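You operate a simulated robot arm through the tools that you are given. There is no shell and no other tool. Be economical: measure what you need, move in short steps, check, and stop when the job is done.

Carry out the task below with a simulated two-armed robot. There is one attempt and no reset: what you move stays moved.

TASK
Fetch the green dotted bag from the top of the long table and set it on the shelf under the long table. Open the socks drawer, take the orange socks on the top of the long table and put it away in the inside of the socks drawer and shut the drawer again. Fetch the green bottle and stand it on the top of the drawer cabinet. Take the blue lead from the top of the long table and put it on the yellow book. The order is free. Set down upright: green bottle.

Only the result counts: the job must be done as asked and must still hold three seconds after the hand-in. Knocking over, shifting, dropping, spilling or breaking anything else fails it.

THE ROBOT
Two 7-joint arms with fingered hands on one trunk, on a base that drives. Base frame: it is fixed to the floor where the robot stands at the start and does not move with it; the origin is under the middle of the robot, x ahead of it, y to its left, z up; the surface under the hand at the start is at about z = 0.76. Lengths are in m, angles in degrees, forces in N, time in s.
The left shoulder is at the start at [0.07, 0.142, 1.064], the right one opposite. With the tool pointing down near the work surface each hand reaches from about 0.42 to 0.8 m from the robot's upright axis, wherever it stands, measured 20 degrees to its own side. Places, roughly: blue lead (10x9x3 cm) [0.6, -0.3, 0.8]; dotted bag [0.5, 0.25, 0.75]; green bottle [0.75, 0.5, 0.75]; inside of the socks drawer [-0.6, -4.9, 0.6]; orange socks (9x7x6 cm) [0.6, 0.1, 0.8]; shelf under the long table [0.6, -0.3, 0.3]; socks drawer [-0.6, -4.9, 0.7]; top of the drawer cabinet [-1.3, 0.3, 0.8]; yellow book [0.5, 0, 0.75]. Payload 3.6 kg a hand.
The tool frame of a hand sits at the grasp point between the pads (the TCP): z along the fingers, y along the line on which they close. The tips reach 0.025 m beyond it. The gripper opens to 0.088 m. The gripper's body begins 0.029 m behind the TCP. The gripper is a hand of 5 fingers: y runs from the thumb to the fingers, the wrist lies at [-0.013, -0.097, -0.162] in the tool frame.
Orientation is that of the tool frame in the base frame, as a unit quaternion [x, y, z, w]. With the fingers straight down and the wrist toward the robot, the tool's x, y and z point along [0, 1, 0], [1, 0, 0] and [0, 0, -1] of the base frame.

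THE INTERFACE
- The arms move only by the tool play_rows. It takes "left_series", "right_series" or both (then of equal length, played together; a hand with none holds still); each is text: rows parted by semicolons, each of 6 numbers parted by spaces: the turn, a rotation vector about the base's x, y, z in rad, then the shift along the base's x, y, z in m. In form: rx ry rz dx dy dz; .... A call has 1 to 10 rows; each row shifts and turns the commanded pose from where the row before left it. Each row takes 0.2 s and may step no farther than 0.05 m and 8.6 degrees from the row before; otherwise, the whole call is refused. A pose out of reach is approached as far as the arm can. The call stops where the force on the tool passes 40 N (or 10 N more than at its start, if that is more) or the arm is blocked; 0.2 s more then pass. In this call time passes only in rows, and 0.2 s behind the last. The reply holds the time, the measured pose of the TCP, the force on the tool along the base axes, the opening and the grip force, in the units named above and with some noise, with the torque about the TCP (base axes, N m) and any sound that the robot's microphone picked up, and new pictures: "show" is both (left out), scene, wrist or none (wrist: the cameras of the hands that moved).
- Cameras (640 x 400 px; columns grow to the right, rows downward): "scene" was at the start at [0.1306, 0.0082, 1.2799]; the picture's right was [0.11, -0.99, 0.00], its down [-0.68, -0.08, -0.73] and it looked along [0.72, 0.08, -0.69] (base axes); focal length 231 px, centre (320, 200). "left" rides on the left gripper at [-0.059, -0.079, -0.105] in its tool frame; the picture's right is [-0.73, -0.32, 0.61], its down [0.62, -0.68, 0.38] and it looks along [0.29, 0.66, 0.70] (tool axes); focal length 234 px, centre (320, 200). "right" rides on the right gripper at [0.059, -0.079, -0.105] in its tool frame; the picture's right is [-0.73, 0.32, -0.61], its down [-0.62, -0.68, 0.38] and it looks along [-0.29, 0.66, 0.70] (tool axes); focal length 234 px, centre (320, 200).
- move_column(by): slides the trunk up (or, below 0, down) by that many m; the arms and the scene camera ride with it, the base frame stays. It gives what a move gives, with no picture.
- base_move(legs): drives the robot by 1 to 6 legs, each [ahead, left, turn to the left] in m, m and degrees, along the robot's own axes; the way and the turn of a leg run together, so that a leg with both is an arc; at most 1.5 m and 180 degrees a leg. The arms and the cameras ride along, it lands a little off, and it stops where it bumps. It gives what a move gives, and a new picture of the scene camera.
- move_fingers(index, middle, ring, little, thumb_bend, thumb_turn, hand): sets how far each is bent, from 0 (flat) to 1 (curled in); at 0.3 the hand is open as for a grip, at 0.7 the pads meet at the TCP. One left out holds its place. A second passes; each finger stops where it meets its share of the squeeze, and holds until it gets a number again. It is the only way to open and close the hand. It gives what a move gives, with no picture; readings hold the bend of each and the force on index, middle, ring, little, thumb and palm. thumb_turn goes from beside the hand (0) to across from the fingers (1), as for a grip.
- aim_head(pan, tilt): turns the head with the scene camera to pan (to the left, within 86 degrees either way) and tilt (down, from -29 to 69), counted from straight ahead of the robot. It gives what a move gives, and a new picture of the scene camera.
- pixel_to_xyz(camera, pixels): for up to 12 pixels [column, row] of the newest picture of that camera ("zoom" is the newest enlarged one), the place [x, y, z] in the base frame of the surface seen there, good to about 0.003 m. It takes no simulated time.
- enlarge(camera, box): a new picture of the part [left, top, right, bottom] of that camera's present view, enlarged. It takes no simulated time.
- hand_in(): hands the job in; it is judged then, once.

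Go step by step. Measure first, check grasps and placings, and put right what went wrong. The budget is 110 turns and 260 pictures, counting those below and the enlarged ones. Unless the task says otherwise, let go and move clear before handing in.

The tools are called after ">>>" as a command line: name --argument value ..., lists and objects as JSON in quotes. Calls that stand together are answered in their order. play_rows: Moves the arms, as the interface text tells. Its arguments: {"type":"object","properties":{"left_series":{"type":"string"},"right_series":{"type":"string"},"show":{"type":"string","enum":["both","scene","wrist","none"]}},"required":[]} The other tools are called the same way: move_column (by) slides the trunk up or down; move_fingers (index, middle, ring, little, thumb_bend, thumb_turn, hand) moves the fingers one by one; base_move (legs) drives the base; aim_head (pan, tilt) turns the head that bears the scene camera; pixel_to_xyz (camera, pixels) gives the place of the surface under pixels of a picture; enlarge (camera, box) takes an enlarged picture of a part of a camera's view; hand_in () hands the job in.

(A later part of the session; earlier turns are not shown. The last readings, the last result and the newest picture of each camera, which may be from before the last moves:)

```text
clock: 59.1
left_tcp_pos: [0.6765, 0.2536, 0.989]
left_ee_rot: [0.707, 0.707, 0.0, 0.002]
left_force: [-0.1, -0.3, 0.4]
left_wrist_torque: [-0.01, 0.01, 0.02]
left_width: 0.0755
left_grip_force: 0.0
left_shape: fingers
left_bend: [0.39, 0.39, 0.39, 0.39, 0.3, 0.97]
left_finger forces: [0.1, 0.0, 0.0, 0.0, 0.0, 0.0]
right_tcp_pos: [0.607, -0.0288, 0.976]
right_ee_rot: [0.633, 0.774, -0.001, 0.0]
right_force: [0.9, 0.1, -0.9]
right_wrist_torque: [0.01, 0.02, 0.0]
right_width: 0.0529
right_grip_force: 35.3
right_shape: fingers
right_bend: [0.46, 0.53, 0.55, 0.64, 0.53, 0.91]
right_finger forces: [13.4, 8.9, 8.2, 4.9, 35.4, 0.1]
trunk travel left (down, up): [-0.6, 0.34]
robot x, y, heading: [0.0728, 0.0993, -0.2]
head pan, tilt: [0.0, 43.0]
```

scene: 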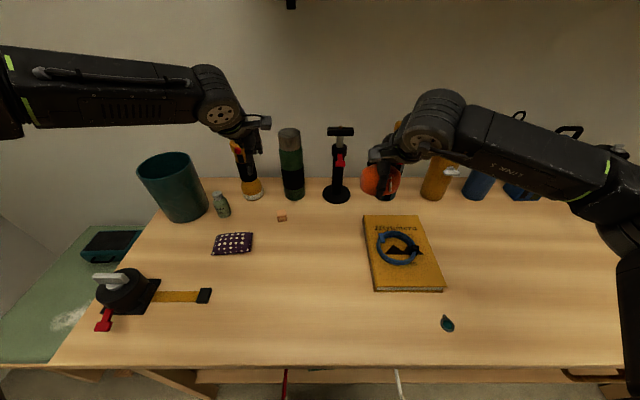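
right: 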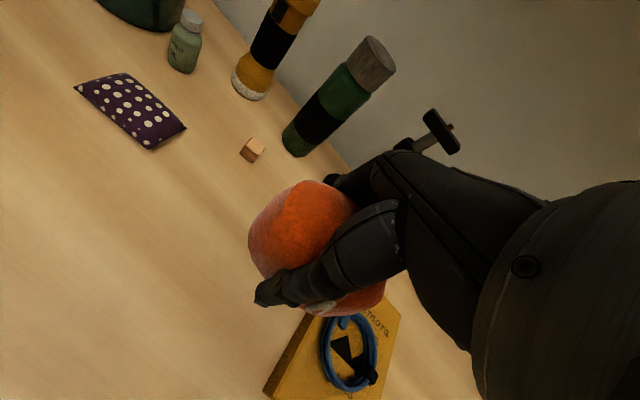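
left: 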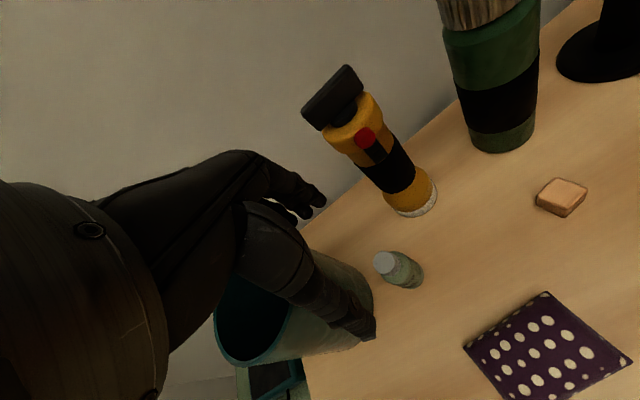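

Now move 0.131 m left, slightly higher to pass the flashlight, then descend in steps.

>>> play_rows --left_series "0 0 0 -0.01 0.03 0.025; 0 0 0 0 0.045 0; 0 0 0 0 0.045 0; 0 0 0 0.014 0.011 -0.025; 0 0 0 0.013 0 -0.045; 0 0 0 0 0 -0.04" --show "both"

```text
clock: 60.5
left_tcp_pos: [0.6948, 0.3852, 0.9027]
left_ee_rot: [0.707, 0.707, 0.001, 0.001]
left_force: [-0.1, 0.6, -0.3]
left_wrist_torque: [0.0, -0.02, -0.01]
left_width: 0.0753
left_grip_force: 0.0
left_shape: fingers
left_bend: [0.39, 0.39, 0.39, 0.39, 0.3, 0.97]
left_finger forces: [0.0, 0.0, 0.0, 0.0, 0.0, 0.0]
right_tcp_pos: [0.6071, -0.0281, 0.9769]
right_ee_rot: [0.632, 0.775, 0.001, 0.0]
right_force: [0.5, -0.9, 0.0]
right_wrist_torque: [0.03, 0.01, 0.03]
right_width: 0.0528
right_grip_force: 35.0
right_shape: fingers
right_bend: [0.46, 0.53, 0.55, 0.64, 0.53, 0.91]
right_finger forces: [13.5, 8.8, 8.2, 5.0, 35.4, 0.0]
trunk travel left (down, up): [-0.6, 0.34]
robot x, y, heading: [0.0729, 0.0986, -0.2]
head pan, tilt: [0.0, 43.0]
```

scene: 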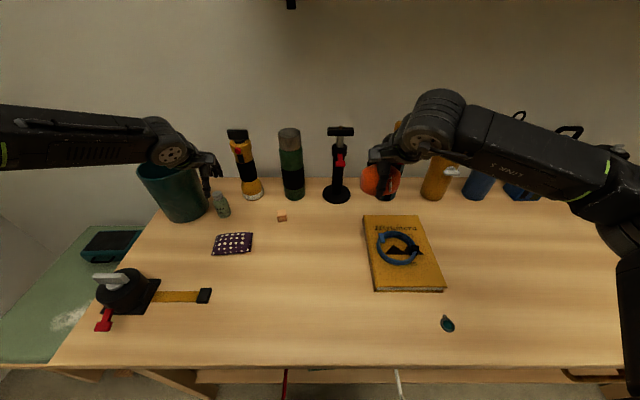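
left: 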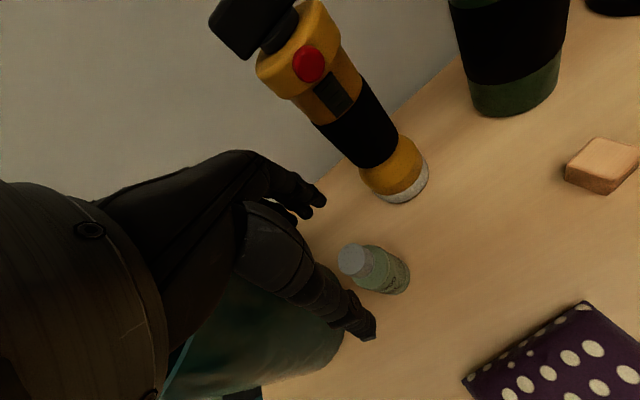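

Good, pose exactly reached. Continuing down to z≈0.83.

>>> play_rows --left_series "0 0 0 0 0 -0.025; 0 0 0 0 0 -0.025; 0 0 0 0 0 -0.024" --show "both"

```text
clock: 61.3
left_tcp_pos: [0.6945, 0.385, 0.8284]
left_ee_rot: [0.707, 0.707, 0.0, 0.001]
left_force: [-0.1, -0.1, 0.1]
left_wrist_torque: [0.0, -0.02, 0.04]
left_width: 0.0754
left_grip_force: 0.0
left_shape: fingers
left_bend: [0.39, 0.39, 0.39, 0.39, 0.3, 0.97]
left_finger forces: [0.1, 0.0, 0.0, 0.0, 0.0, 0.0]
right_tcp_pos: [0.606, -0.0303, 0.9754]
right_ee_rot: [0.633, 0.774, -0.001, 0.0]
right_force: [-0.4, -0.1, -0.7]
right_wrist_torque: [0.0, 0.01, 0.01]
right_width: 0.053
right_grip_force: 35.6
right_shape: fingers
right_bend: [0.46, 0.53, 0.55, 0.64, 0.53, 0.91]
right_finger forces: [13.6, 8.8, 8.2, 4.9, 35.4, 0.0]
trunk travel left (down, up): [-0.6, 0.34]
robot x, y, heading: [0.0729, 0.0995, -0.1]
head pan, tilt: [0.0, 43.0]
```

scene: 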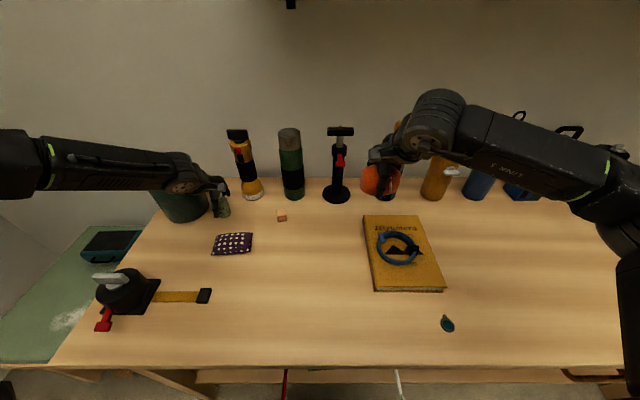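
left: 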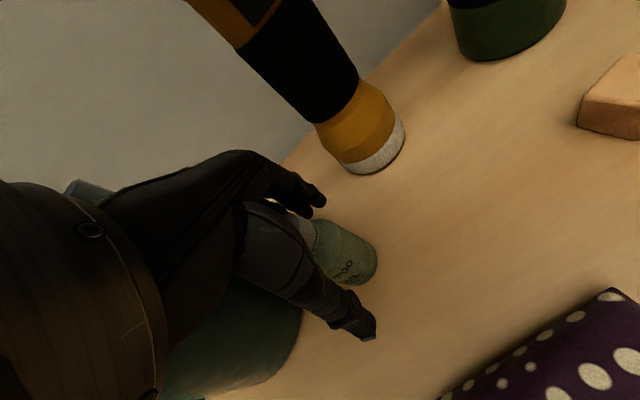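

The bottle is between thumb and fingers with no contact yet. Closing, then lifting a little.

>>> move_fingers --hand "left" --index 0.7 --middle 0.7 --ring 0.7 --little 0.7 --thumb_bend 0.7

>>> play_rows --left_series "0 0 0 0 0 0.03; 0 0 0 0 0 0.03" --show "both"

```text
clock: 62.3
left_tcp_pos: [0.696, 0.3851, 0.8292]
left_ee_rot: [0.707, 0.707, -0.001, 0.002]
left_force: [-0.6, 0.2, 0.6]
left_wrist_torque: [0.01, -0.03, -0.03]
left_width: 0.0225
left_grip_force: 9.7
left_shape: fingers
left_bend: [0.65, 0.64, 0.68, 0.7, 0.57, 0.95]
left_finger forces: [3.2, 5.6, 1.0, 0.1, 9.5, 0.1]
right_tcp_pos: [0.607, -0.0298, 0.9749]
right_ee_rot: [0.632, 0.775, 0.0, 0.0]
right_force: [-0.5, 1.0, 0.2]
right_wrist_torque: [0.02, 0.01, -0.02]
right_width: 0.053
right_grip_force: 35.3
right_shape: fingers
right_bend: [0.46, 0.53, 0.55, 0.64, 0.53, 0.91]
right_finger forces: [13.5, 8.7, 8.2, 4.9, 35.4, 0.0]
trunk travel left (down, up): [-0.6, 0.34]
robot x, y, heading: [0.0698, 0.0957, -0.3]
head pan, tilt: [0.0, 43.0]
```

```text
clock: 62.9
left_tcp_pos: [0.6936, 0.3865, 0.8906]
left_ee_rot: [0.707, 0.707, 0.001, 0.0]
left_force: [0.3, -0.4, -0.6]
left_wrist_torque: [0.0, 0.01, -0.02]
left_width: 0.0225
left_grip_force: 10.3
left_shape: fingers
left_bend: [0.64, 0.64, 0.68, 0.7, 0.57, 0.95]
left_finger forces: [3.2, 5.6, 0.9, 0.0, 9.4, 0.0]
right_tcp_pos: [0.6063, -0.0292, 0.9754]
right_ee_rot: [0.633, 0.774, 0.0, 0.0]
right_force: [-0.3, -0.9, 0.1]
right_wrist_torque: [0.02, 0.02, 0.01]
right_width: 0.053
right_grip_force: 35.2
right_shape: fingers
right_bend: [0.46, 0.53, 0.55, 0.64, 0.53, 0.91]
right_finger forces: [13.5, 8.8, 8.2, 4.9, 35.4, 0.0]
trunk travel left (down, up): [-0.6, 0.34]
robot x, y, heading: [0.0721, 0.0982, -0.0]
head pan, tilt: [0.0, 43.0]
```

scene: 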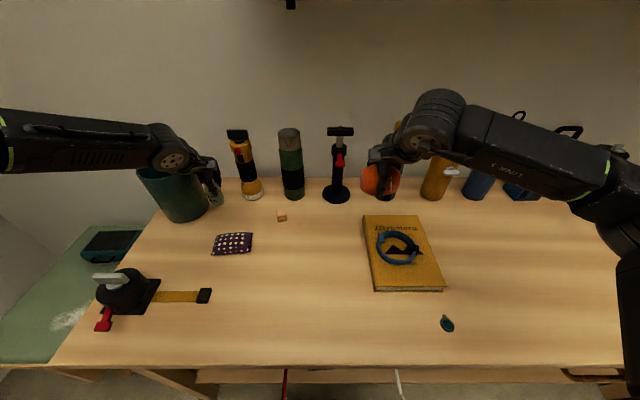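
left: 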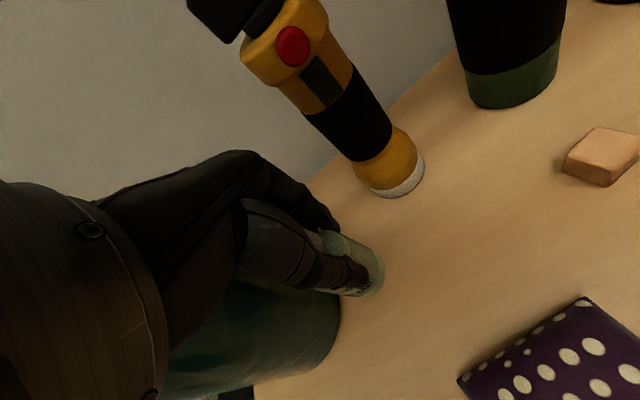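

The bottle is lifted and upright in the grip. Raising and retracting both arms, then backing off to look for the drawer cabinet.

>>> play_rows --left_series "0 0 0 0 -0.005 0.045; 0 0 0 0 -0.005 0.045; 0 0 0 -0.04 0 0.02; 0 0 0 -0.045 -0.01 0; 0 0 0 -0.045 -0.01 0; 0 0 0 -0.045 -0.01 0" --right_series "0 0 0 0 0 0.02; 0 0 0 0 0 0.02; 0 0 0 -0.03 -0.01 0.0; 0 0 0 -0.03 -0.01 0; 0 0 0 -0.03 -0.01 0; 0 0 0 -0.03 -0.01 0" --show "none"

>>> base_move --legs '[[-0.5, 0, 0]]'

>>> aim_head --pan 86 --tilt 25

>>> aim_head --pan -86 --tilt 25

```text
clock: 64.3
left_tcp_pos: [0.5137, 0.3442, 0.9995]
left_ee_rot: [0.707, 0.707, 0.002, 0.002]
left_force: [-0.5, 0.0, -0.3]
left_wrist_torque: [-0.02, -0.04, 0.02]
left_width: 0.0221
left_grip_force: 9.8
left_shape: fingers
left_bend: [0.64, 0.64, 0.68, 0.7, 0.57, 0.95]
left_finger forces: [3.1, 5.4, 1.2, 0.0, 9.4, 0.1]
right_tcp_pos: [0.4826, -0.0694, 1.0151]
right_ee_rot: [0.633, 0.774, 0.0, 0.0]
right_force: [-0.8, -0.2, 0.1]
right_wrist_torque: [0.02, -0.02, -0.02]
right_width: 0.0527
right_grip_force: 35.1
right_shape: fingers
right_bend: [0.46, 0.54, 0.56, 0.65, 0.53, 0.91]
right_finger forces: [13.6, 8.8, 8.1, 4.8, 35.1, 0.1]
trunk travel left (down, up): [-0.6, 0.34]
robot x, y, heading: [0.0732, 0.0953, 0.2]
head pan, tilt: [0.0, 43.0]
```

```text
clock: 67.2
left_tcp_pos: [0.0185, 0.3443, 0.9995]
left_ee_rot: [0.706, 0.708, 0.0, 0.001]
left_force: [0.2, -0.5, -0.5]
left_wrist_torque: [0.03, -0.02, 0.02]
left_width: 0.0218
left_grip_force: 9.6
left_shape: fingers
left_bend: [0.64, 0.64, 0.68, 0.7, 0.57, 0.95]
left_finger forces: [3.0, 5.5, 1.3, 0.1, 9.4, 0.0]
right_tcp_pos: [-0.0129, -0.0675, 1.0136]
right_ee_rot: [0.633, 0.774, 0.0, 0.0]
right_force: [-1.2, 0.1, -0.3]
right_wrist_torque: [0.01, 0.0, 0.0]
right_width: 0.0527
right_grip_force: 35.3
right_shape: fingers
right_bend: [0.46, 0.54, 0.56, 0.65, 0.53, 0.91]
right_finger forces: [13.6, 8.7, 8.1, 4.8, 35.1, 0.0]
trunk travel left (down, up): [-0.6, 0.34]
robot x, y, heading: [-0.4249, 0.0966, -0.1]
head pan, tilt: [0.0, 43.0]
```

scene: 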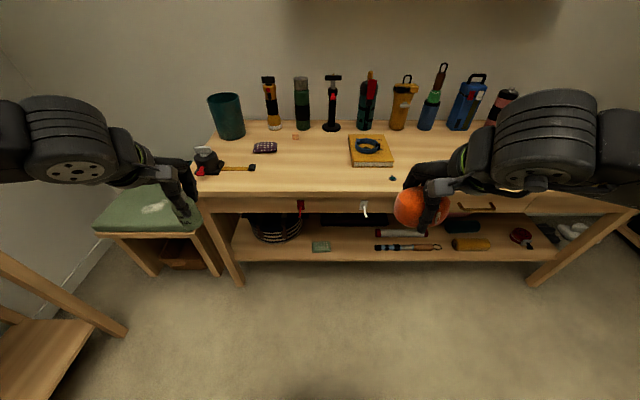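

```text
clock: 68.8
left_tcp_pos: [0.0191, 0.3442, 1.0006]
left_ee_rot: [0.707, 0.707, -0.001, 0.001]
left_force: [-0.5, -0.3, -0.4]
left_wrist_torque: [0.03, 0.03, -0.01]
left_width: 0.0223
left_grip_force: 9.5
left_shape: fingers
left_bend: [0.64, 0.64, 0.68, 0.7, 0.57, 0.95]
left_finger forces: [3.1, 5.6, 1.3, 0.1, 9.4, 0.0]
right_tcp_pos: [-0.0126, -0.0681, 1.0148]
right_ee_rot: [0.633, 0.774, 0.001, 0.001]
right_force: [0.4, 0.8, -0.5]
right_wrist_torque: [0.01, 0.01, -0.01]
right_width: 0.0528
right_grip_force: 35.4
right_shape: fingers
right_bend: [0.46, 0.54, 0.56, 0.65, 0.53, 0.91]
right_finger forces: [13.7, 8.7, 8.2, 4.7, 35.1, 0.0]
trunk travel left (down, up): [-0.6, 0.34]
robot x, y, heading: [-0.4244, 0.0983, 0.2]
head pan, tilt: [85.9, 25.0]
```

scene: 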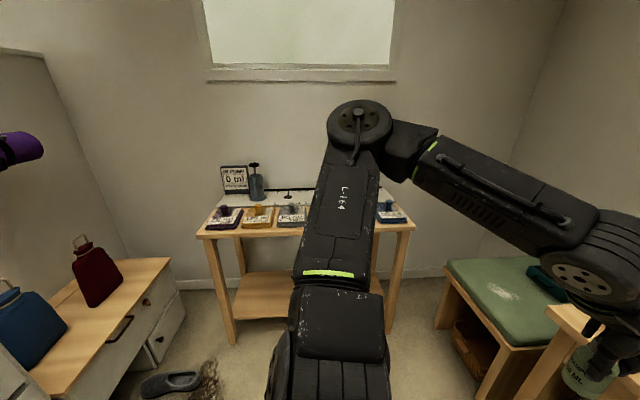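

```text
clock: 71.4
left_tcp_pos: [0.0191, 0.3442, 0.9985]
left_ee_rot: [0.707, 0.708, 0.0, 0.001]
left_force: [0.2, -0.7, -0.7]
left_wrist_torque: [-0.02, 0.03, 0.04]
left_width: 0.0222
left_grip_force: 9.4
left_shape: fingers
left_bend: [0.64, 0.64, 0.68, 0.7, 0.57, 0.95]
left_finger forces: [3.1, 5.6, 1.3, 0.1, 9.4, 0.0]
right_tcp_pos: [-0.0135, -0.067, 1.0133]
right_ee_rot: [0.632, 0.775, -0.001, 0.0]
right_force: [-0.1, 0.2, -1.0]
right_wrist_torque: [-0.02, 0.0, 0.03]
right_width: 0.053
right_grip_force: 34.8
right_shape: fingers
right_bend: [0.46, 0.54, 0.56, 0.65, 0.53, 0.91]
right_finger forces: [13.7, 8.7, 8.1, 4.9, 35.1, 0.1]
trunk travel left (down, up): [-0.6, 0.34]
robot x, y, heading: [-0.4292, 0.0965, 0.4]
head pan, tilt: [-85.9, 25.0]
```

scene: 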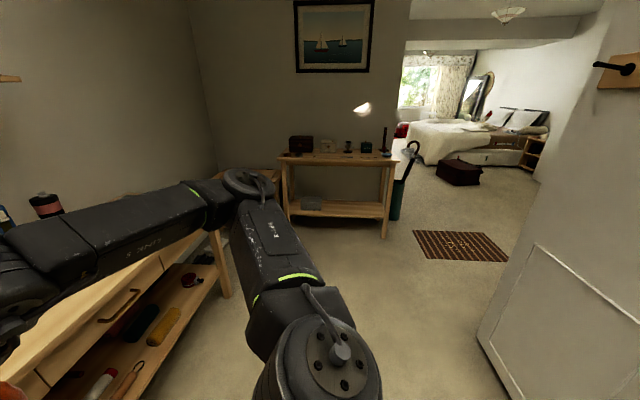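

Behind on the left is a cabinet with bags on it at (90,300) of the left view. I'll turn left 100° and look.

>>> base_move --legs '[[0, 0, 100]]'

>>> aim_head --pan 75 --tilt 30

```text
clock: 76.1
left_tcp_pos: [-0.7593, 0.4854, 0.9985]
left_ee_rot: [-0.101, 0.995, 0.001, 0.001]
left_force: [0.4, 1.0, -0.4]
left_wrist_torque: [-0.01, -0.01, 0.02]
left_width: 0.0219
left_grip_force: 9.4
left_shape: fingers
left_bend: [0.64, 0.64, 0.68, 0.7, 0.58, 0.95]
left_finger forces: [3.2, 5.3, 1.2, 0.0, 9.0, 0.0]
right_tcp_pos: [-0.3462, 0.535, 1.0132]
right_ee_rot: [-0.2, 0.98, 0.0, 0.0]
right_force: [0.3, 0.7, -0.4]
right_wrist_torque: [0.02, -0.02, 0.0]
right_width: 0.0525
right_grip_force: 33.5
right_shape: fingers
right_bend: [0.46, 0.54, 0.56, 0.65, 0.53, 0.91]
right_finger forces: [12.2, 8.7, 8.0, 4.7, 33.2, 0.0]
trunk travel left (down, up): [-0.6, 0.34]
robot x, y, heading: [-0.4257, 0.0953, 101.3]
head pan, tilt: [-85.9, 25.0]
```

scene: 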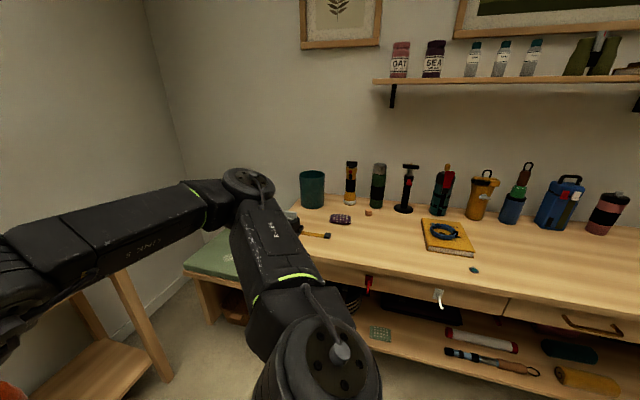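

```text
clock: 78.6
left_tcp_pos: [-0.7575, 0.4847, 0.9992]
left_ee_rot: [-0.101, 0.995, 0.0, 0.0]
left_force: [-0.2, -0.2, -1.1]
left_wrist_torque: [0.02, 0.02, 0.0]
left_width: 0.0217
left_grip_force: 9.4
left_shape: fingers
left_bend: [0.64, 0.64, 0.68, 0.7, 0.58, 0.95]
left_finger forces: [3.2, 5.5, 1.2, 0.0, 9.1, 0.1]
right_tcp_pos: [-0.3475, 0.5345, 1.0133]
right_ee_rot: [-0.201, 0.98, 0.0, 0.001]
right_force: [-0.6, 0.5, -0.9]
right_wrist_torque: [0.02, 0.01, 0.02]
right_width: 0.0524
right_grip_force: 33.4
right_shape: fingers
right_bend: [0.46, 0.54, 0.56, 0.65, 0.53, 0.91]
right_finger forces: [12.2, 8.7, 8.0, 4.7, 33.3, 0.1]
trunk travel left (down, up): [-0.6, 0.34]
robot x, y, heading: [-0.4303, 0.0984, 101.4]
head pan, tilt: [75.0, 30.0]
```

scene: 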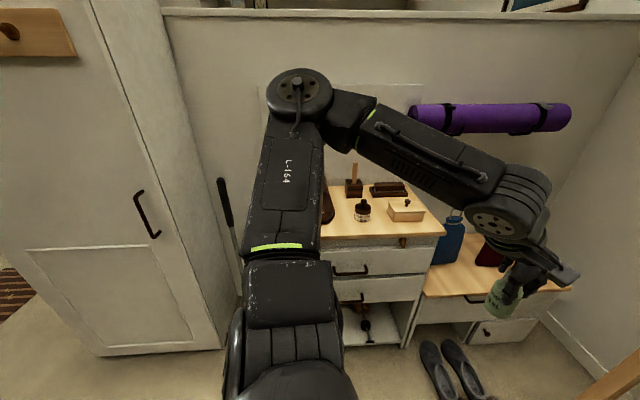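

A drawer cabinet with a wooden top and small items is visible at (380,215). Measuring its top.

>>> pixel_to_xyz --camera "scene" --pixels '[[380, 235], [345, 232], [430, 232], [335, 200], [375, 200], [362, 215], [405, 212], [340, 245], [440, 240], [400, 190], [480, 275], [350, 180]]'

>>> enlarge --camera "scene" --box '[300, 140, 480, 280]'

```text
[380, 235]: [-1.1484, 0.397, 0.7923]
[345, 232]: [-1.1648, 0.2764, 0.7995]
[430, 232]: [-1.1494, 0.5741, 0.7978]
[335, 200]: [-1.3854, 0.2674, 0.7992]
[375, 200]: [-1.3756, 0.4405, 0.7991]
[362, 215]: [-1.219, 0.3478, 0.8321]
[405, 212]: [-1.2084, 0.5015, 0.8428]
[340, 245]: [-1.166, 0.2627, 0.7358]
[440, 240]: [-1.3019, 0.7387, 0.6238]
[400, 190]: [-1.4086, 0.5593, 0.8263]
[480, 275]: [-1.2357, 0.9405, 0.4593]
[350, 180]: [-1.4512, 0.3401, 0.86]
```

```text
2.86 times, centred on (390, 210) of scene
```

zoom: 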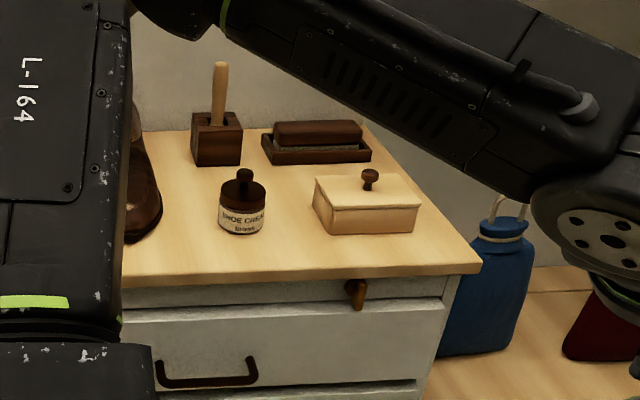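

Cabinet top is z≈0.799 with its front edge at x≈-1.145. I'll turn to face it fully.

>>> base_move --legs '[[0, 0, 78.7]]'

>>> aim_head --pan 0 --tilt 35

```text
clock: 82.3
left_tcp_pos: [-0.8742, -0.147, 0.9982]
left_ee_rot: [-0.705, 0.709, 0.001, -0.001]
left_force: [0.4, -0.1, -1.1]
left_wrist_torque: [0.04, -0.03, 0.01]
left_width: 0.0212
left_grip_force: 9.5
left_shape: fingers
left_bend: [0.64, 0.64, 0.68, 0.7, 0.58, 0.95]
left_finger forces: [3.3, 5.3, 1.1, 0.0, 8.7, 0.1]
right_tcp_pos: [-0.8392, 0.2656, 1.0138]
right_ee_rot: [0.773, -0.635, 0.0, -0.001]
right_force: [-0.8, 1.0, -0.7]
right_wrist_torque: [0.01, -0.01, -0.05]
right_width: 0.0519
right_grip_force: 32.1
right_shape: fingers
right_bend: [0.46, 0.54, 0.56, 0.65, 0.53, 0.91]
right_finger forces: [11.6, 8.8, 7.9, 4.6, 32.2, 0.1]
trunk travel left (down, up): [-0.6, 0.34]
robot x, y, heading: [-0.4283, 0.1005, 179.7]
head pan, tilt: [75.0, 30.0]
```

scene: 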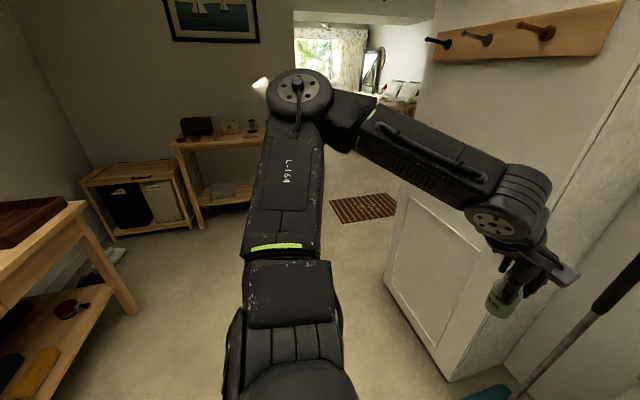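

```text
clock: 83.8
left_tcp_pos: [-0.8746, -0.1471, 0.9987]
left_ee_rot: [-0.705, 0.709, 0.001, 0.0]
left_force: [-0.2, -0.1, 0.1]
left_wrist_torque: [0.02, -0.01, 0.0]
left_width: 0.0213
left_grip_force: 9.2
left_shape: fingers
left_bend: [0.64, 0.64, 0.68, 0.7, 0.58, 0.95]
left_finger forces: [3.4, 5.3, 1.1, 0.0, 8.6, 0.0]
right_tcp_pos: [-0.8383, 0.2649, 1.0137]
right_ee_rot: [0.772, -0.635, 0.0, 0.0]
right_force: [0.4, 0.2, -0.6]
right_wrist_torque: [-0.01, -0.01, -0.03]
right_width: 0.0522
right_grip_force: 32.7
right_shape: fingers
right_bend: [0.46, 0.54, 0.56, 0.65, 0.53, 0.91]
right_finger forces: [11.6, 8.9, 7.9, 4.7, 32.2, 0.0]
trunk travel left (down, up): [-0.6, 0.34]
robot x, y, heading: [-0.4247, 0.0981, 179.9]
head pan, tilt: [0.0, 35.0]
```

scene: 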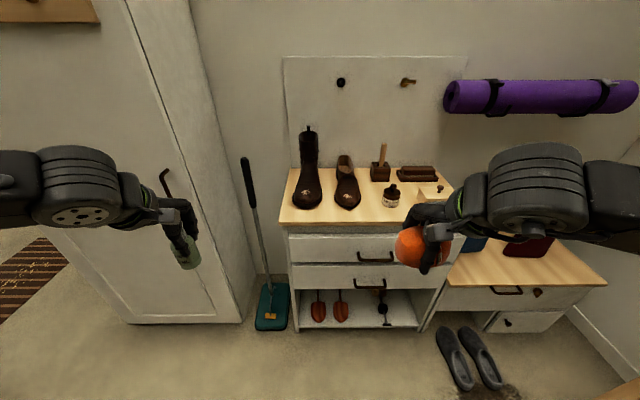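

Facing the cabinet: boots, shoe, jar and box stand on top. Zooming to find a free spot.

>>> enlarge --camera "scene" --box '[270, 120, 470, 245]'

>>> pixel_to_xyz --camera "zoom" --pixels '[[60, 322], [230, 325], [400, 325], [310, 310], [310, 285], [255, 288], [130, 285], [365, 272], [415, 272], [460, 240], [310, 230], [180, 280]]'

```text
3.20 times, centred on (370, 182) of scene
```

zoom: 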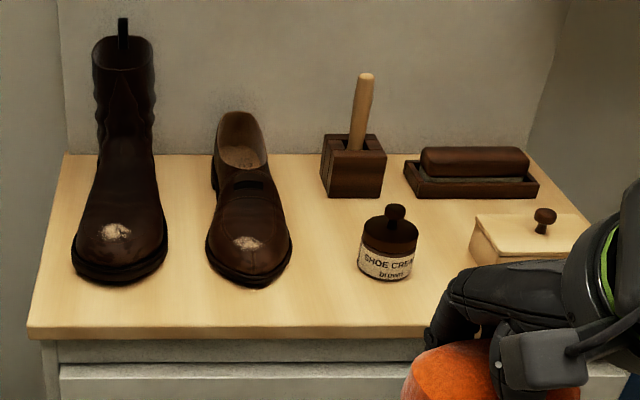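

```text
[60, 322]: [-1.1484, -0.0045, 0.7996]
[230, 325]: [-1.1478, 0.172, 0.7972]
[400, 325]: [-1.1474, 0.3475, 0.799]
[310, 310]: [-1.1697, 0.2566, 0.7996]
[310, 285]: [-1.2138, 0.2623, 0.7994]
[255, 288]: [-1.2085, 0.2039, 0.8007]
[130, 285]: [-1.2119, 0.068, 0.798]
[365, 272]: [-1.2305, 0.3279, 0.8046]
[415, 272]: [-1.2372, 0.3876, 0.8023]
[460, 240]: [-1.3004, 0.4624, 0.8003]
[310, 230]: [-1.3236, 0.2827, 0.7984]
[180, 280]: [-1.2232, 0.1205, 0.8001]
```

The gap between shoe and jar (y 0.235–0.32) is free, so I'll stand the bottle at (-1.185,0.28). Checking the slippers, broom and bench on the floor before driving.

>>> pixel_to_xyz --camera "scene" --pixels '[[465, 385], [495, 380], [440, 335], [500, 350], [515, 385], [270, 325], [520, 285], [600, 283], [180, 265], [190, 240]]'

>>> enlarge --camera "left" --box '[160, 100, 480, 350]'

```text
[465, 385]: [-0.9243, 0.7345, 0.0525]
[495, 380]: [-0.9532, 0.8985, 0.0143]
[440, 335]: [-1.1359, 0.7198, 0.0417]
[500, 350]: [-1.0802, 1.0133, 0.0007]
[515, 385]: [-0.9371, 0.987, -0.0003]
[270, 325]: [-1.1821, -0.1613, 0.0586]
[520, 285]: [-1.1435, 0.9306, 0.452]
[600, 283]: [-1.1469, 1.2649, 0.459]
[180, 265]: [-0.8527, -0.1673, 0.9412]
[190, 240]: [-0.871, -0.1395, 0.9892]
```

```text
1.60 times, centred on (320, 225) of left
```

zoom: 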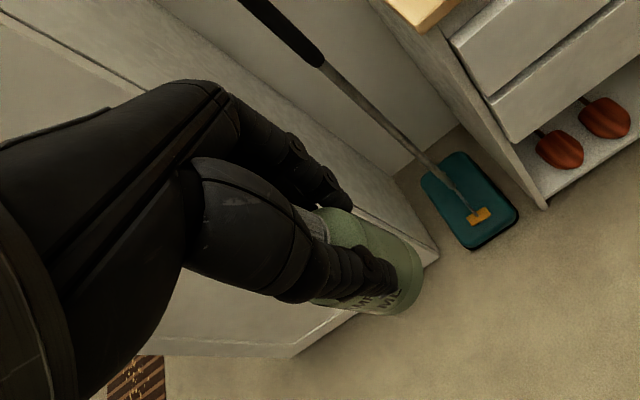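

Driving right 0.30 m, ahead 0.12 m, and turning 12° right sets the left hand up well and clear of the slippers.

>>> base_move --legs '[[0, -0.3, 0], [0.12, 0, 0], [0, 0, -12]]'

>>> aim_head --pan 10 --tilt 45

```text
clock: 87.5
left_tcp_pos: [-1.0348, 0.2548, 0.9994]
left_ee_rot: [-0.627, 0.779, 0.001, 0.001]
left_force: [0.8, 0.3, -0.2]
left_wrist_torque: [0.01, 0.01, 0.0]
left_width: 0.0216
left_grip_force: 8.9
left_shape: fingers
left_bend: [0.64, 0.64, 0.68, 0.7, 0.58, 0.95]
left_finger forces: [3.3, 5.3, 1.0, 0.1, 8.6, 0.1]
right_tcp_pos: [-0.9136, 0.6499, 1.0143]
right_ee_rot: [-0.702, 0.712, -0.001, 0.0]
right_force: [0.4, -0.3, -1.2]
right_wrist_torque: [0.02, -0.01, 0.01]
right_width: 0.052
right_grip_force: 32.7
right_shape: fingers
right_bend: [0.46, 0.54, 0.56, 0.65, 0.53, 0.91]
right_finger forces: [11.6, 8.8, 7.9, 4.6, 32.2, 0.1]
trunk travel left (down, up): [-0.6, 0.34]
robot x, y, heading: [-0.546, 0.3989, 167.9]
head pan, tilt: [0.0, 35.0]
```

scene: 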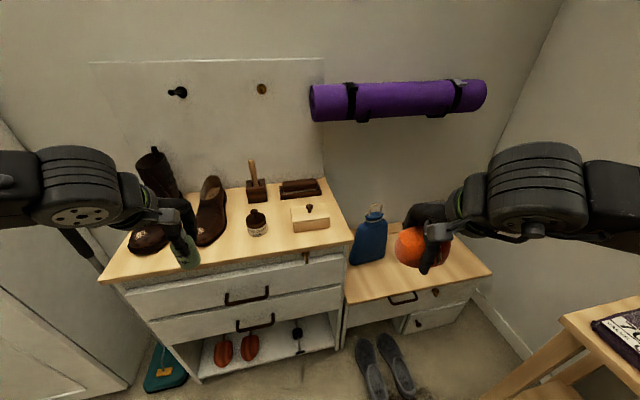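

```text
clock: 88.2
left_tcp_pos: [-1.0353, 0.2546, 0.9993]
left_ee_rot: [-0.628, 0.779, 0.001, 0.0]
left_force: [0.3, 0.0, -0.4]
left_wrist_torque: [-0.02, 0.03, 0.03]
left_width: 0.0214
left_grip_force: 9.2
left_shape: fingers
left_bend: [0.64, 0.64, 0.68, 0.7, 0.58, 0.95]
left_finger forces: [3.3, 5.4, 1.0, 0.0, 8.8, 0.0]
right_tcp_pos: [-0.913, 0.6506, 1.0146]
right_ee_rot: [-0.702, 0.712, 0.0, 0.0]
right_force: [0.4, 0.6, 0.6]
right_wrist_torque: [0.0, 0.01, -0.03]
right_width: 0.052
right_grip_force: 32.2
right_shape: fingers
right_bend: [0.46, 0.54, 0.56, 0.65, 0.53, 0.91]
right_finger forces: [11.5, 8.8, 7.8, 4.7, 32.3, 0.0]
trunk travel left (down, up): [-0.6, 0.34]
robot x, y, heading: [-0.5442, 0.4025, 167.5]
head pan, tilt: [10.0, 45.0]
```

scene: 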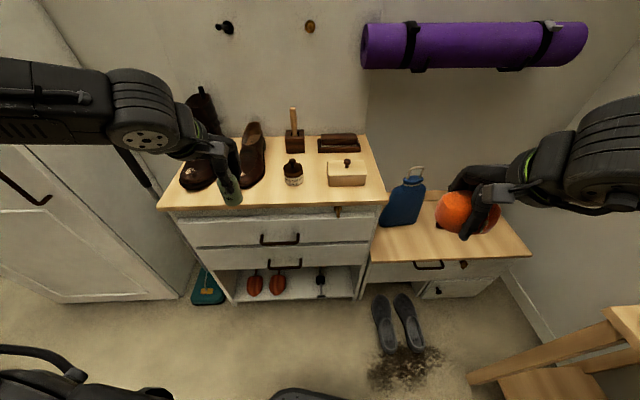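

Moving the bottle above the target spot, staying above the neighbours.

>>> play_rows --left_series "0 0 0 -0.036 0.006 0; 0 0 0 -0.036 0.006 -0.02; 0 0 0 -0.036 0.006 -0.03; 0 0 0 -0.036 0.006 -0.03" --show "both"

>>> enlarge --camera "scene" --box '[170, 110, 390, 250]'

```text
clock: 89.2
left_tcp_pos: [-1.1769, 0.2786, 0.9226]
left_ee_rot: [-0.628, 0.778, 0.0, 0.0]
left_force: [-0.8, -0.2, -1.2]
left_wrist_torque: [0.03, -0.03, 0.0]
left_width: 0.0211
left_grip_force: 8.9
left_shape: fingers
left_bend: [0.64, 0.64, 0.68, 0.7, 0.58, 0.95]
left_finger forces: [3.1, 5.3, 1.3, 0.0, 8.7, 0.0]
right_tcp_pos: [-0.9154, 0.6516, 1.012]
right_ee_rot: [-0.702, 0.712, 0.0, 0.0]
right_force: [-0.1, 0.4, -0.3]
right_wrist_torque: [0.02, -0.02, -0.02]
right_width: 0.0524
right_grip_force: 32.9
right_shape: fingers
right_bend: [0.46, 0.54, 0.56, 0.65, 0.53, 0.91]
right_finger forces: [11.6, 8.8, 7.9, 4.7, 32.1, 0.0]
trunk travel left (down, up): [-0.6, 0.34]
robot x, y, heading: [-0.545, 0.3999, 167.8]
head pan, tilt: [10.0, 45.0]
```

scene: 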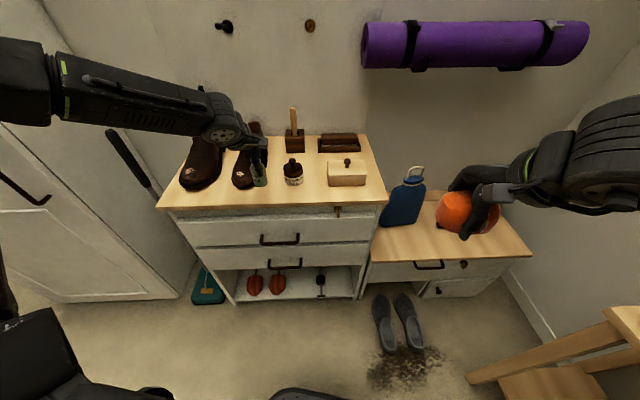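
left: 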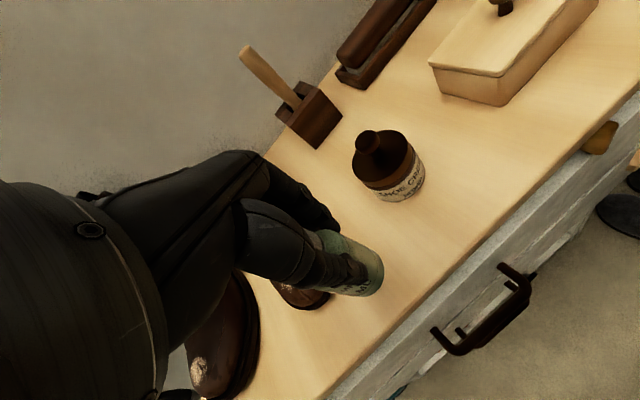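

```text
2.86 times, centred on (280, 180) of scene
```

zoom: 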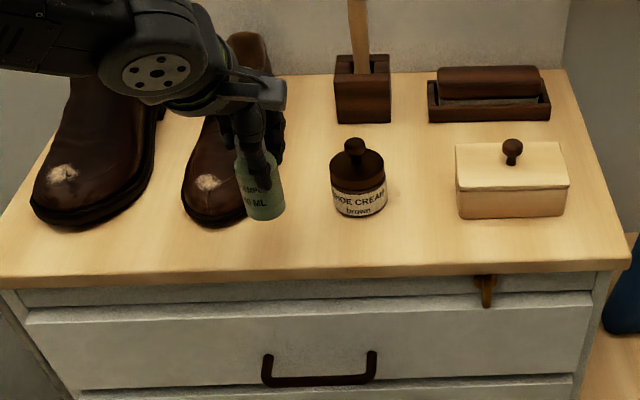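

The bottle looks upright above the spot, with its base 69 mm below the TCP. Lowering gently to touch down at z≈0.869.

>>> play_rows --left_series "0 0 0 -0.004 0.005 -0.02; 0 0 0 0 0.002 -0.02; 0 0 0 0 0 -0.01" --show "both"

>>> enlarge --camera "scene" --box '[200, 130, 320, 220]'

```text
clock: 90.0
left_tcp_pos: [-1.1807, 0.2855, 0.8712]
left_ee_rot: [-0.627, 0.779, 0.001, 0.0]
left_force: [-0.3, 0.0, -0.6]
left_wrist_torque: [0.02, 0.04, 0.01]
left_width: 0.0211
left_grip_force: 9.2
left_shape: fingers
left_bend: [0.64, 0.64, 0.68, 0.7, 0.58, 0.95]
left_finger forces: [3.1, 5.1, 1.2, 0.0, 8.7, 0.0]
right_tcp_pos: [-0.9138, 0.65, 1.0139]
right_ee_rot: [-0.702, 0.712, 0.0, 0.0]
right_force: [-0.2, 0.2, -0.7]
right_wrist_torque: [-0.01, -0.01, 0.02]
right_width: 0.052
right_grip_force: 32.4
right_shape: fingers
right_bend: [0.46, 0.54, 0.56, 0.65, 0.53, 0.91]
right_finger forces: [11.4, 8.8, 7.9, 4.7, 32.0, 0.0]
trunk travel left (down, up): [-0.6, 0.34]
robot x, y, heading: [-0.5452, 0.4004, 167.7]
head pan, tilt: [10.0, 45.0]
```

scene: 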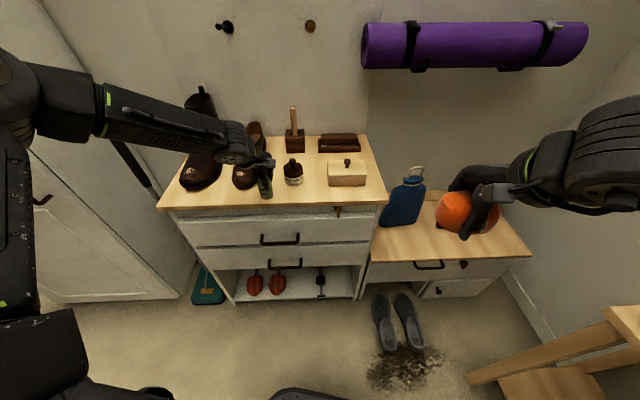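
left: 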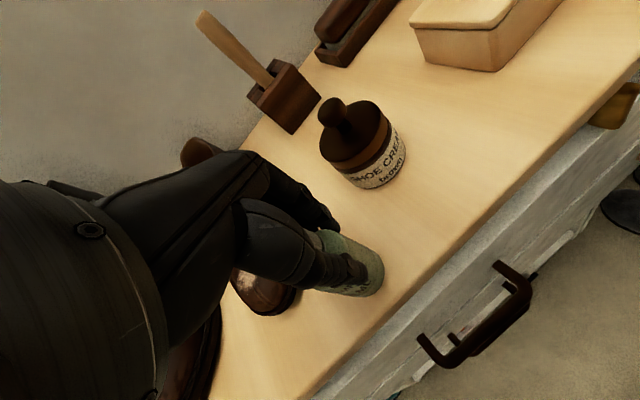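

```text
4.44 times, centred on (260, 175) of scene
```

zoom: 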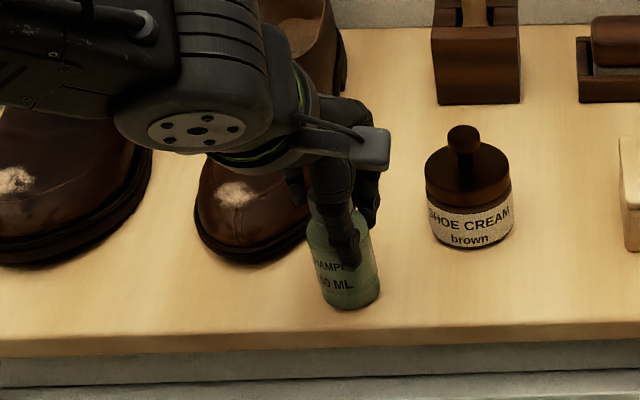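

The bottle's base is near the front edge, so I'll slide 1 cm further in and then touch down.

>>> play_rows --left_series "0 0 0 0 0 0.004; 0 0 0 -0.014 0.002 0; 0 0 0 0 0 -0.004; 0 0 0 0 0 -0.002; 0 0 0 0 0 -0.002" --show "none"

>>> enlarge --camera "scene" --box '[220, 145, 310, 215]'

```text
clock: 91.2
left_tcp_pos: [-1.1946, 0.288, 0.8675]
left_ee_rot: [-0.627, 0.779, 0.002, -0.001]
left_force: [-1.2, 0.2, 11.9]
left_wrist_torque: [-0.02, -0.01, 0.0]
left_width: 0.0204
left_grip_force: 10.2
left_shape: fingers
left_bend: [0.65, 0.64, 0.69, 0.7, 0.59, 0.95]
left_finger forces: [3.7, 6.3, 1.9, 0.0, 9.4, 0.0]
right_tcp_pos: [-0.9118, 0.6507, 1.0156]
right_ee_rot: [-0.702, 0.712, 0.0, -0.001]
right_force: [-0.5, 0.5, -0.1]
right_wrist_torque: [-0.03, -0.01, -0.01]
right_width: 0.0518
right_grip_force: 32.2
right_shape: fingers
right_bend: [0.46, 0.54, 0.56, 0.65, 0.53, 0.91]
right_finger forces: [11.6, 8.8, 7.9, 4.6, 32.1, 0.0]
trunk travel left (down, up): [-0.6, 0.34]
robot x, y, heading: [-0.5439, 0.4018, 167.7]
head pan, tilt: [10.0, 45.0]
```

```text
5.71 times, centred on (265, 180) of scene
```

zoom: 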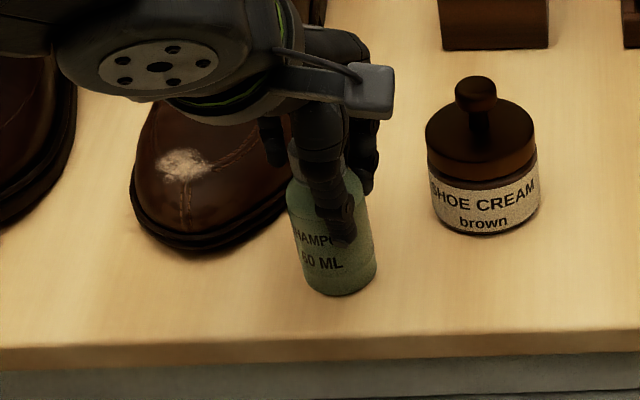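

Touchdown confirmed (12 N), bottle upright. Easing pressure by 1 mm and opening gently.

>>> play_rows --left_series "0 0 0 0 0 0.001" --show "none"

>>> move_fingers --hand "left" --index 0.54 --middle 0.54 --ring 0.54 --little 0.54 --thumb_bend 0.46

>>> move_fingers --hand "left" --index 0.44 --middle 0.44 --ring 0.44 --little 0.44 --thumb_bend 0.32

>>> enlarge --camera "scene" --box '[220, 145, 310, 215]'

```text
clock: 91.6
left_tcp_pos: [-1.1961, 0.2884, 0.8685]
left_ee_rot: [-0.627, 0.779, 0.002, 0.0]
left_force: [-1.1, 0.8, 10.5]
left_wrist_torque: [-0.02, -0.01, -0.01]
left_width: 0.0208
left_grip_force: 10.7
left_shape: fingers
left_bend: [0.65, 0.64, 0.69, 0.7, 0.59, 0.95]
left_finger forces: [3.9, 6.2, 1.7, 0.0, 9.7, 0.1]
right_tcp_pos: [-0.9129, 0.6508, 1.0144]
right_ee_rot: [-0.702, 0.712, 0.001, 0.0]
right_force: [0.7, -0.4, -1.4]
right_wrist_torque: [-0.01, 0.02, 0.0]
right_width: 0.0516
right_grip_force: 32.3
right_shape: fingers
right_bend: [0.46, 0.54, 0.56, 0.65, 0.53, 0.91]
right_finger forces: [11.6, 8.8, 8.0, 4.6, 32.1, 0.0]
trunk travel left (down, up): [-0.6, 0.34]
robot x, y, heading: [-0.5407, 0.3994, 167.4]
head pan, tilt: [10.0, 45.0]
```

```text
clock: 92.6
left_tcp_pos: [-1.1954, 0.2869, 0.8677]
left_ee_rot: [-0.627, 0.779, 0.001, 0.0]
left_force: [-0.4, -0.1, -0.6]
left_wrist_torque: [0.04, 0.0, -0.03]
left_width: 0.0413
left_grip_force: 0.1
left_shape: fingers
left_bend: [0.54, 0.54, 0.54, 0.54, 0.46, 0.97]
left_finger forces: [0.0, 0.0, 0.0, 0.1, 0.1, 0.0]
right_tcp_pos: [-0.9139, 0.6504, 1.0141]
right_ee_rot: [-0.702, 0.712, -0.001, 0.001]
right_force: [-0.8, 0.4, 0.2]
right_wrist_torque: [0.01, -0.01, 0.02]
right_width: 0.052
right_grip_force: 33.0
right_shape: fingers
right_bend: [0.46, 0.54, 0.56, 0.65, 0.53, 0.91]
right_finger forces: [11.6, 8.8, 7.9, 4.7, 32.1, 0.1]
trunk travel left (down, up): [-0.6, 0.34]
robot x, y, heading: [-0.5459, 0.4006, 167.6]
head pan, tilt: [10.0, 45.0]
```

```text
clock: 93.6
left_tcp_pos: [-1.1948, 0.2866, 0.8671]
left_ee_rot: [-0.627, 0.779, 0.001, 0.0]
left_force: [0.6, -0.5, -0.4]
left_wrist_torque: [-0.01, 0.01, -0.01]
left_width: 0.0674
left_grip_force: 0.0
left_shape: fingers
left_bend: [0.44, 0.44, 0.44, 0.44, 0.32, 0.97]
left_finger forces: [0.0, 0.0, 0.0, 0.1, 0.0, 0.1]
right_tcp_pos: [-0.9129, 0.6504, 1.0142]
right_ee_rot: [-0.702, 0.712, 0.0, -0.001]
right_force: [-0.2, -0.4, -1.1]
right_wrist_torque: [-0.01, 0.0, -0.01]
right_width: 0.0518
right_grip_force: 32.2
right_shape: fingers
right_bend: [0.46, 0.54, 0.56, 0.65, 0.53, 0.91]
right_finger forces: [11.6, 8.8, 7.9, 4.6, 32.0, 0.0]
trunk travel left (down, up): [-0.6, 0.34]
robot x, y, heading: [-0.5463, 0.4004, 167.5]
head pan, tilt: [10.0, 45.0]
```

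```text
5.71 times, centred on (265, 180) of scene
```

zoom: 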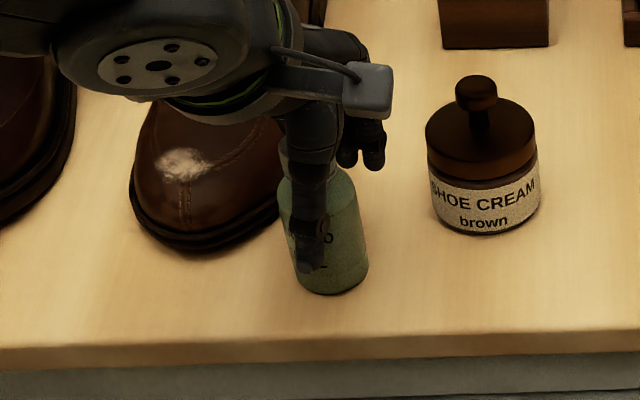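

Released with the bottle standing. Retreating straight up, then back.

>>> play_rows --left_series "0 0 0 0 0 0.02; 0 0 0 0 0 0.03; 0 0 0 0 0 0.04; 0 0 0 0.02 0 0.04; 0 0 0 0.04 0 0; 0 0 0 0.045 0 0; 0 0 0 0.04 0 0" --show "both"

```text
clock: 95.2
left_tcp_pos: [-1.0489, 0.2862, 0.9981]
left_ee_rot: [-0.627, 0.779, 0.001, -0.001]
left_force: [0.3, -0.6, 0.2]
left_wrist_torque: [-0.03, 0.01, 0.0]
left_width: 0.0678
left_grip_force: 0.2
left_shape: fingers
left_bend: [0.44, 0.44, 0.44, 0.44, 0.32, 0.97]
left_finger forces: [0.1, 0.1, 0.0, 0.0, 0.1, 0.0]
right_tcp_pos: [-0.9137, 0.6504, 1.0141]
right_ee_rot: [-0.702, 0.712, 0.001, -0.001]
right_force: [0.7, 0.2, -0.6]
right_wrist_torque: [-0.02, 0.03, 0.02]
right_width: 0.052
right_grip_force: 32.1
right_shape: fingers
right_bend: [0.46, 0.54, 0.56, 0.65, 0.53, 0.91]
right_finger forces: [11.6, 8.8, 7.9, 4.6, 32.1, 0.0]
trunk travel left (down, up): [-0.6, 0.34]
robot x, y, heading: [-0.543, 0.3999, 167.7]
head pan, tilt: [10.0, 45.0]
```

scene: 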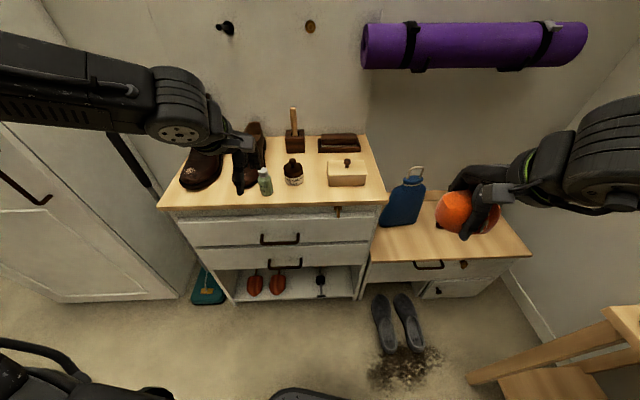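
left: 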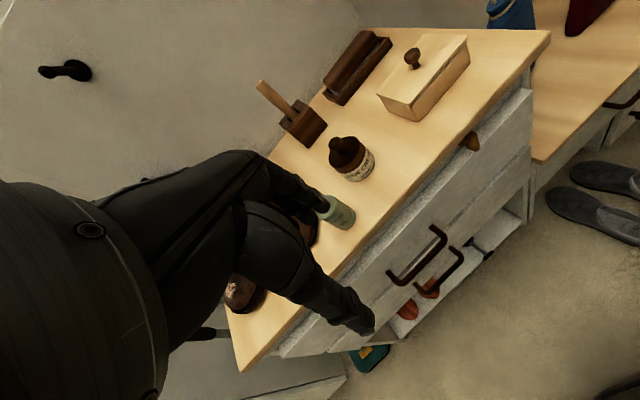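

The bottle stands upright at (265,180). Now I'll back off and turn toward -y, where the socks drawer is.

>>> base_move --legs '[[-0.25, 0, 0], [0, 0, 102.3]]'

>>> aim_head --pan 0 --tilt 12

```text
clock: 101.3
left_tcp_pos: [-0.0821, -0.1238, 0.9975]
left_ee_rot: [1.0, -0.002, -0.001, 0.0]
left_force: [0.8, -1.3, -1.1]
left_wrist_torque: [0.02, 0.03, -0.02]
left_width: 0.0675
left_grip_force: 0.1
left_shape: fingers
left_bend: [0.44, 0.44, 0.44, 0.44, 0.32, 0.97]
left_finger forces: [0.1, 0.0, 0.0, 0.0, 0.0, 0.1]
right_tcp_pos: [-0.468, -0.0662, 1.0143]
right_ee_rot: [0.995, 0.099, 0.0, -0.001]
right_force: [0.4, 0.0, -0.3]
right_wrist_torque: [0.04, 0.0, 0.03]
right_width: 0.052
right_grip_force: 31.5
right_shape: fingers
right_bend: [0.46, 0.54, 0.56, 0.65, 0.53, 0.91]
right_finger forces: [11.1, 9.0, 7.9, 4.3, 31.0, 0.0]
trunk travel left (down, up): [-0.6, 0.34]
robot x, y, heading: [-0.3005, 0.3421, -89.8]
head pan, tilt: [10.0, 45.0]
```

scene: 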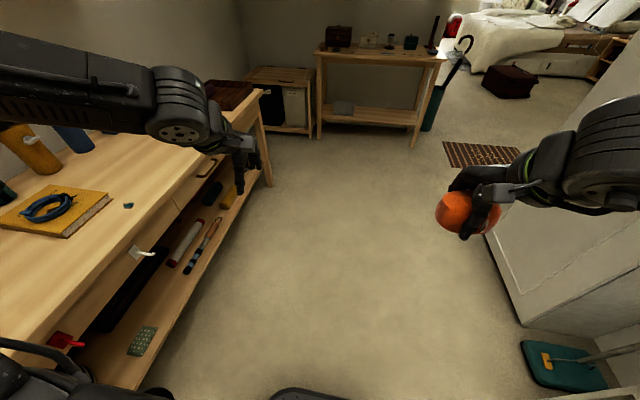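

```text
clock: 102.3
left_tcp_pos: [-0.0817, -0.1222, 0.9972]
left_ee_rot: [1.0, -0.001, 0.0, 0.002]
left_force: [-0.1, 0.1, 0.3]
left_wrist_torque: [-0.01, 0.02, 0.01]
left_width: 0.0674
left_grip_force: 0.0
left_shape: fingers
left_bend: [0.44, 0.44, 0.44, 0.44, 0.32, 0.97]
left_finger forces: [0.0, 0.0, 0.1, 0.0, 0.1, 0.0]
right_tcp_pos: [-0.4674, -0.0663, 1.0132]
right_ee_rot: [0.995, 0.099, 0.0, 0.0]
right_force: [0.3, -0.2, -0.7]
right_wrist_torque: [0.05, 0.0, -0.04]
right_width: 0.0516
right_grip_force: 31.2
right_shape: fingers
right_bend: [0.46, 0.54, 0.56, 0.65, 0.53, 0.91]
right_finger forces: [11.1, 9.0, 7.8, 4.3, 30.9, 0.1]
trunk travel left (down, up): [-0.6, 0.34]
robot x, y, heading: [-0.3041, 0.3447, -90.0]
head pan, tilt: [0.0, 12.0]
```

scene: 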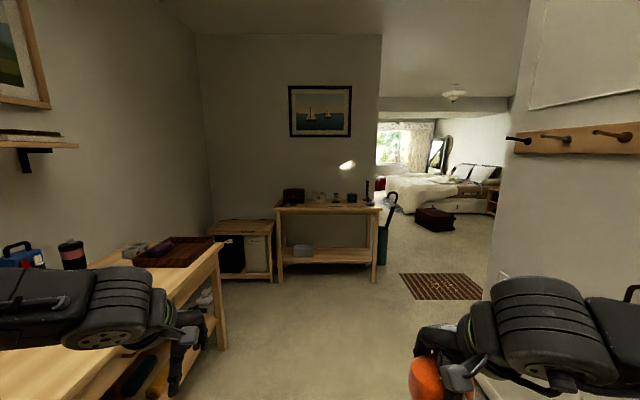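

The passage to a bedroom is on the right at (440,230). Measuring the waypoints.

>>> pixel_to_xyz --camera "scene" --pixels '[[379, 270], [276, 280], [385, 262], [403, 275], [480, 285], [440, 298], [435, 228], [455, 220], [497, 270], [460, 205], [380, 130], [418, 216]]'

>>> enlarge --camera "scene" --box '[340, 110, 520, 310]'

```text
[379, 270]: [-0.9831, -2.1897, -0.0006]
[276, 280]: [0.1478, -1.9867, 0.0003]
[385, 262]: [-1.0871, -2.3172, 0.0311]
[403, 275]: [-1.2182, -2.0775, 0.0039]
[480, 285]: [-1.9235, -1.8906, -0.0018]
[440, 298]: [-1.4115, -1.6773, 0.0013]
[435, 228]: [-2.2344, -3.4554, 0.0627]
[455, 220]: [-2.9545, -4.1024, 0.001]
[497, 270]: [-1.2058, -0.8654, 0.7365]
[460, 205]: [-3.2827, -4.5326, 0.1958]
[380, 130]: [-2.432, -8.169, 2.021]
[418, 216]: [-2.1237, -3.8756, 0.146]
```

```text
2.00 times, centred on (430, 210) of scene
```

zoom: 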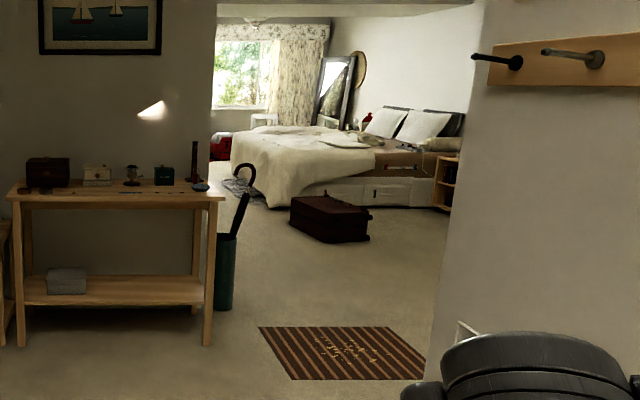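

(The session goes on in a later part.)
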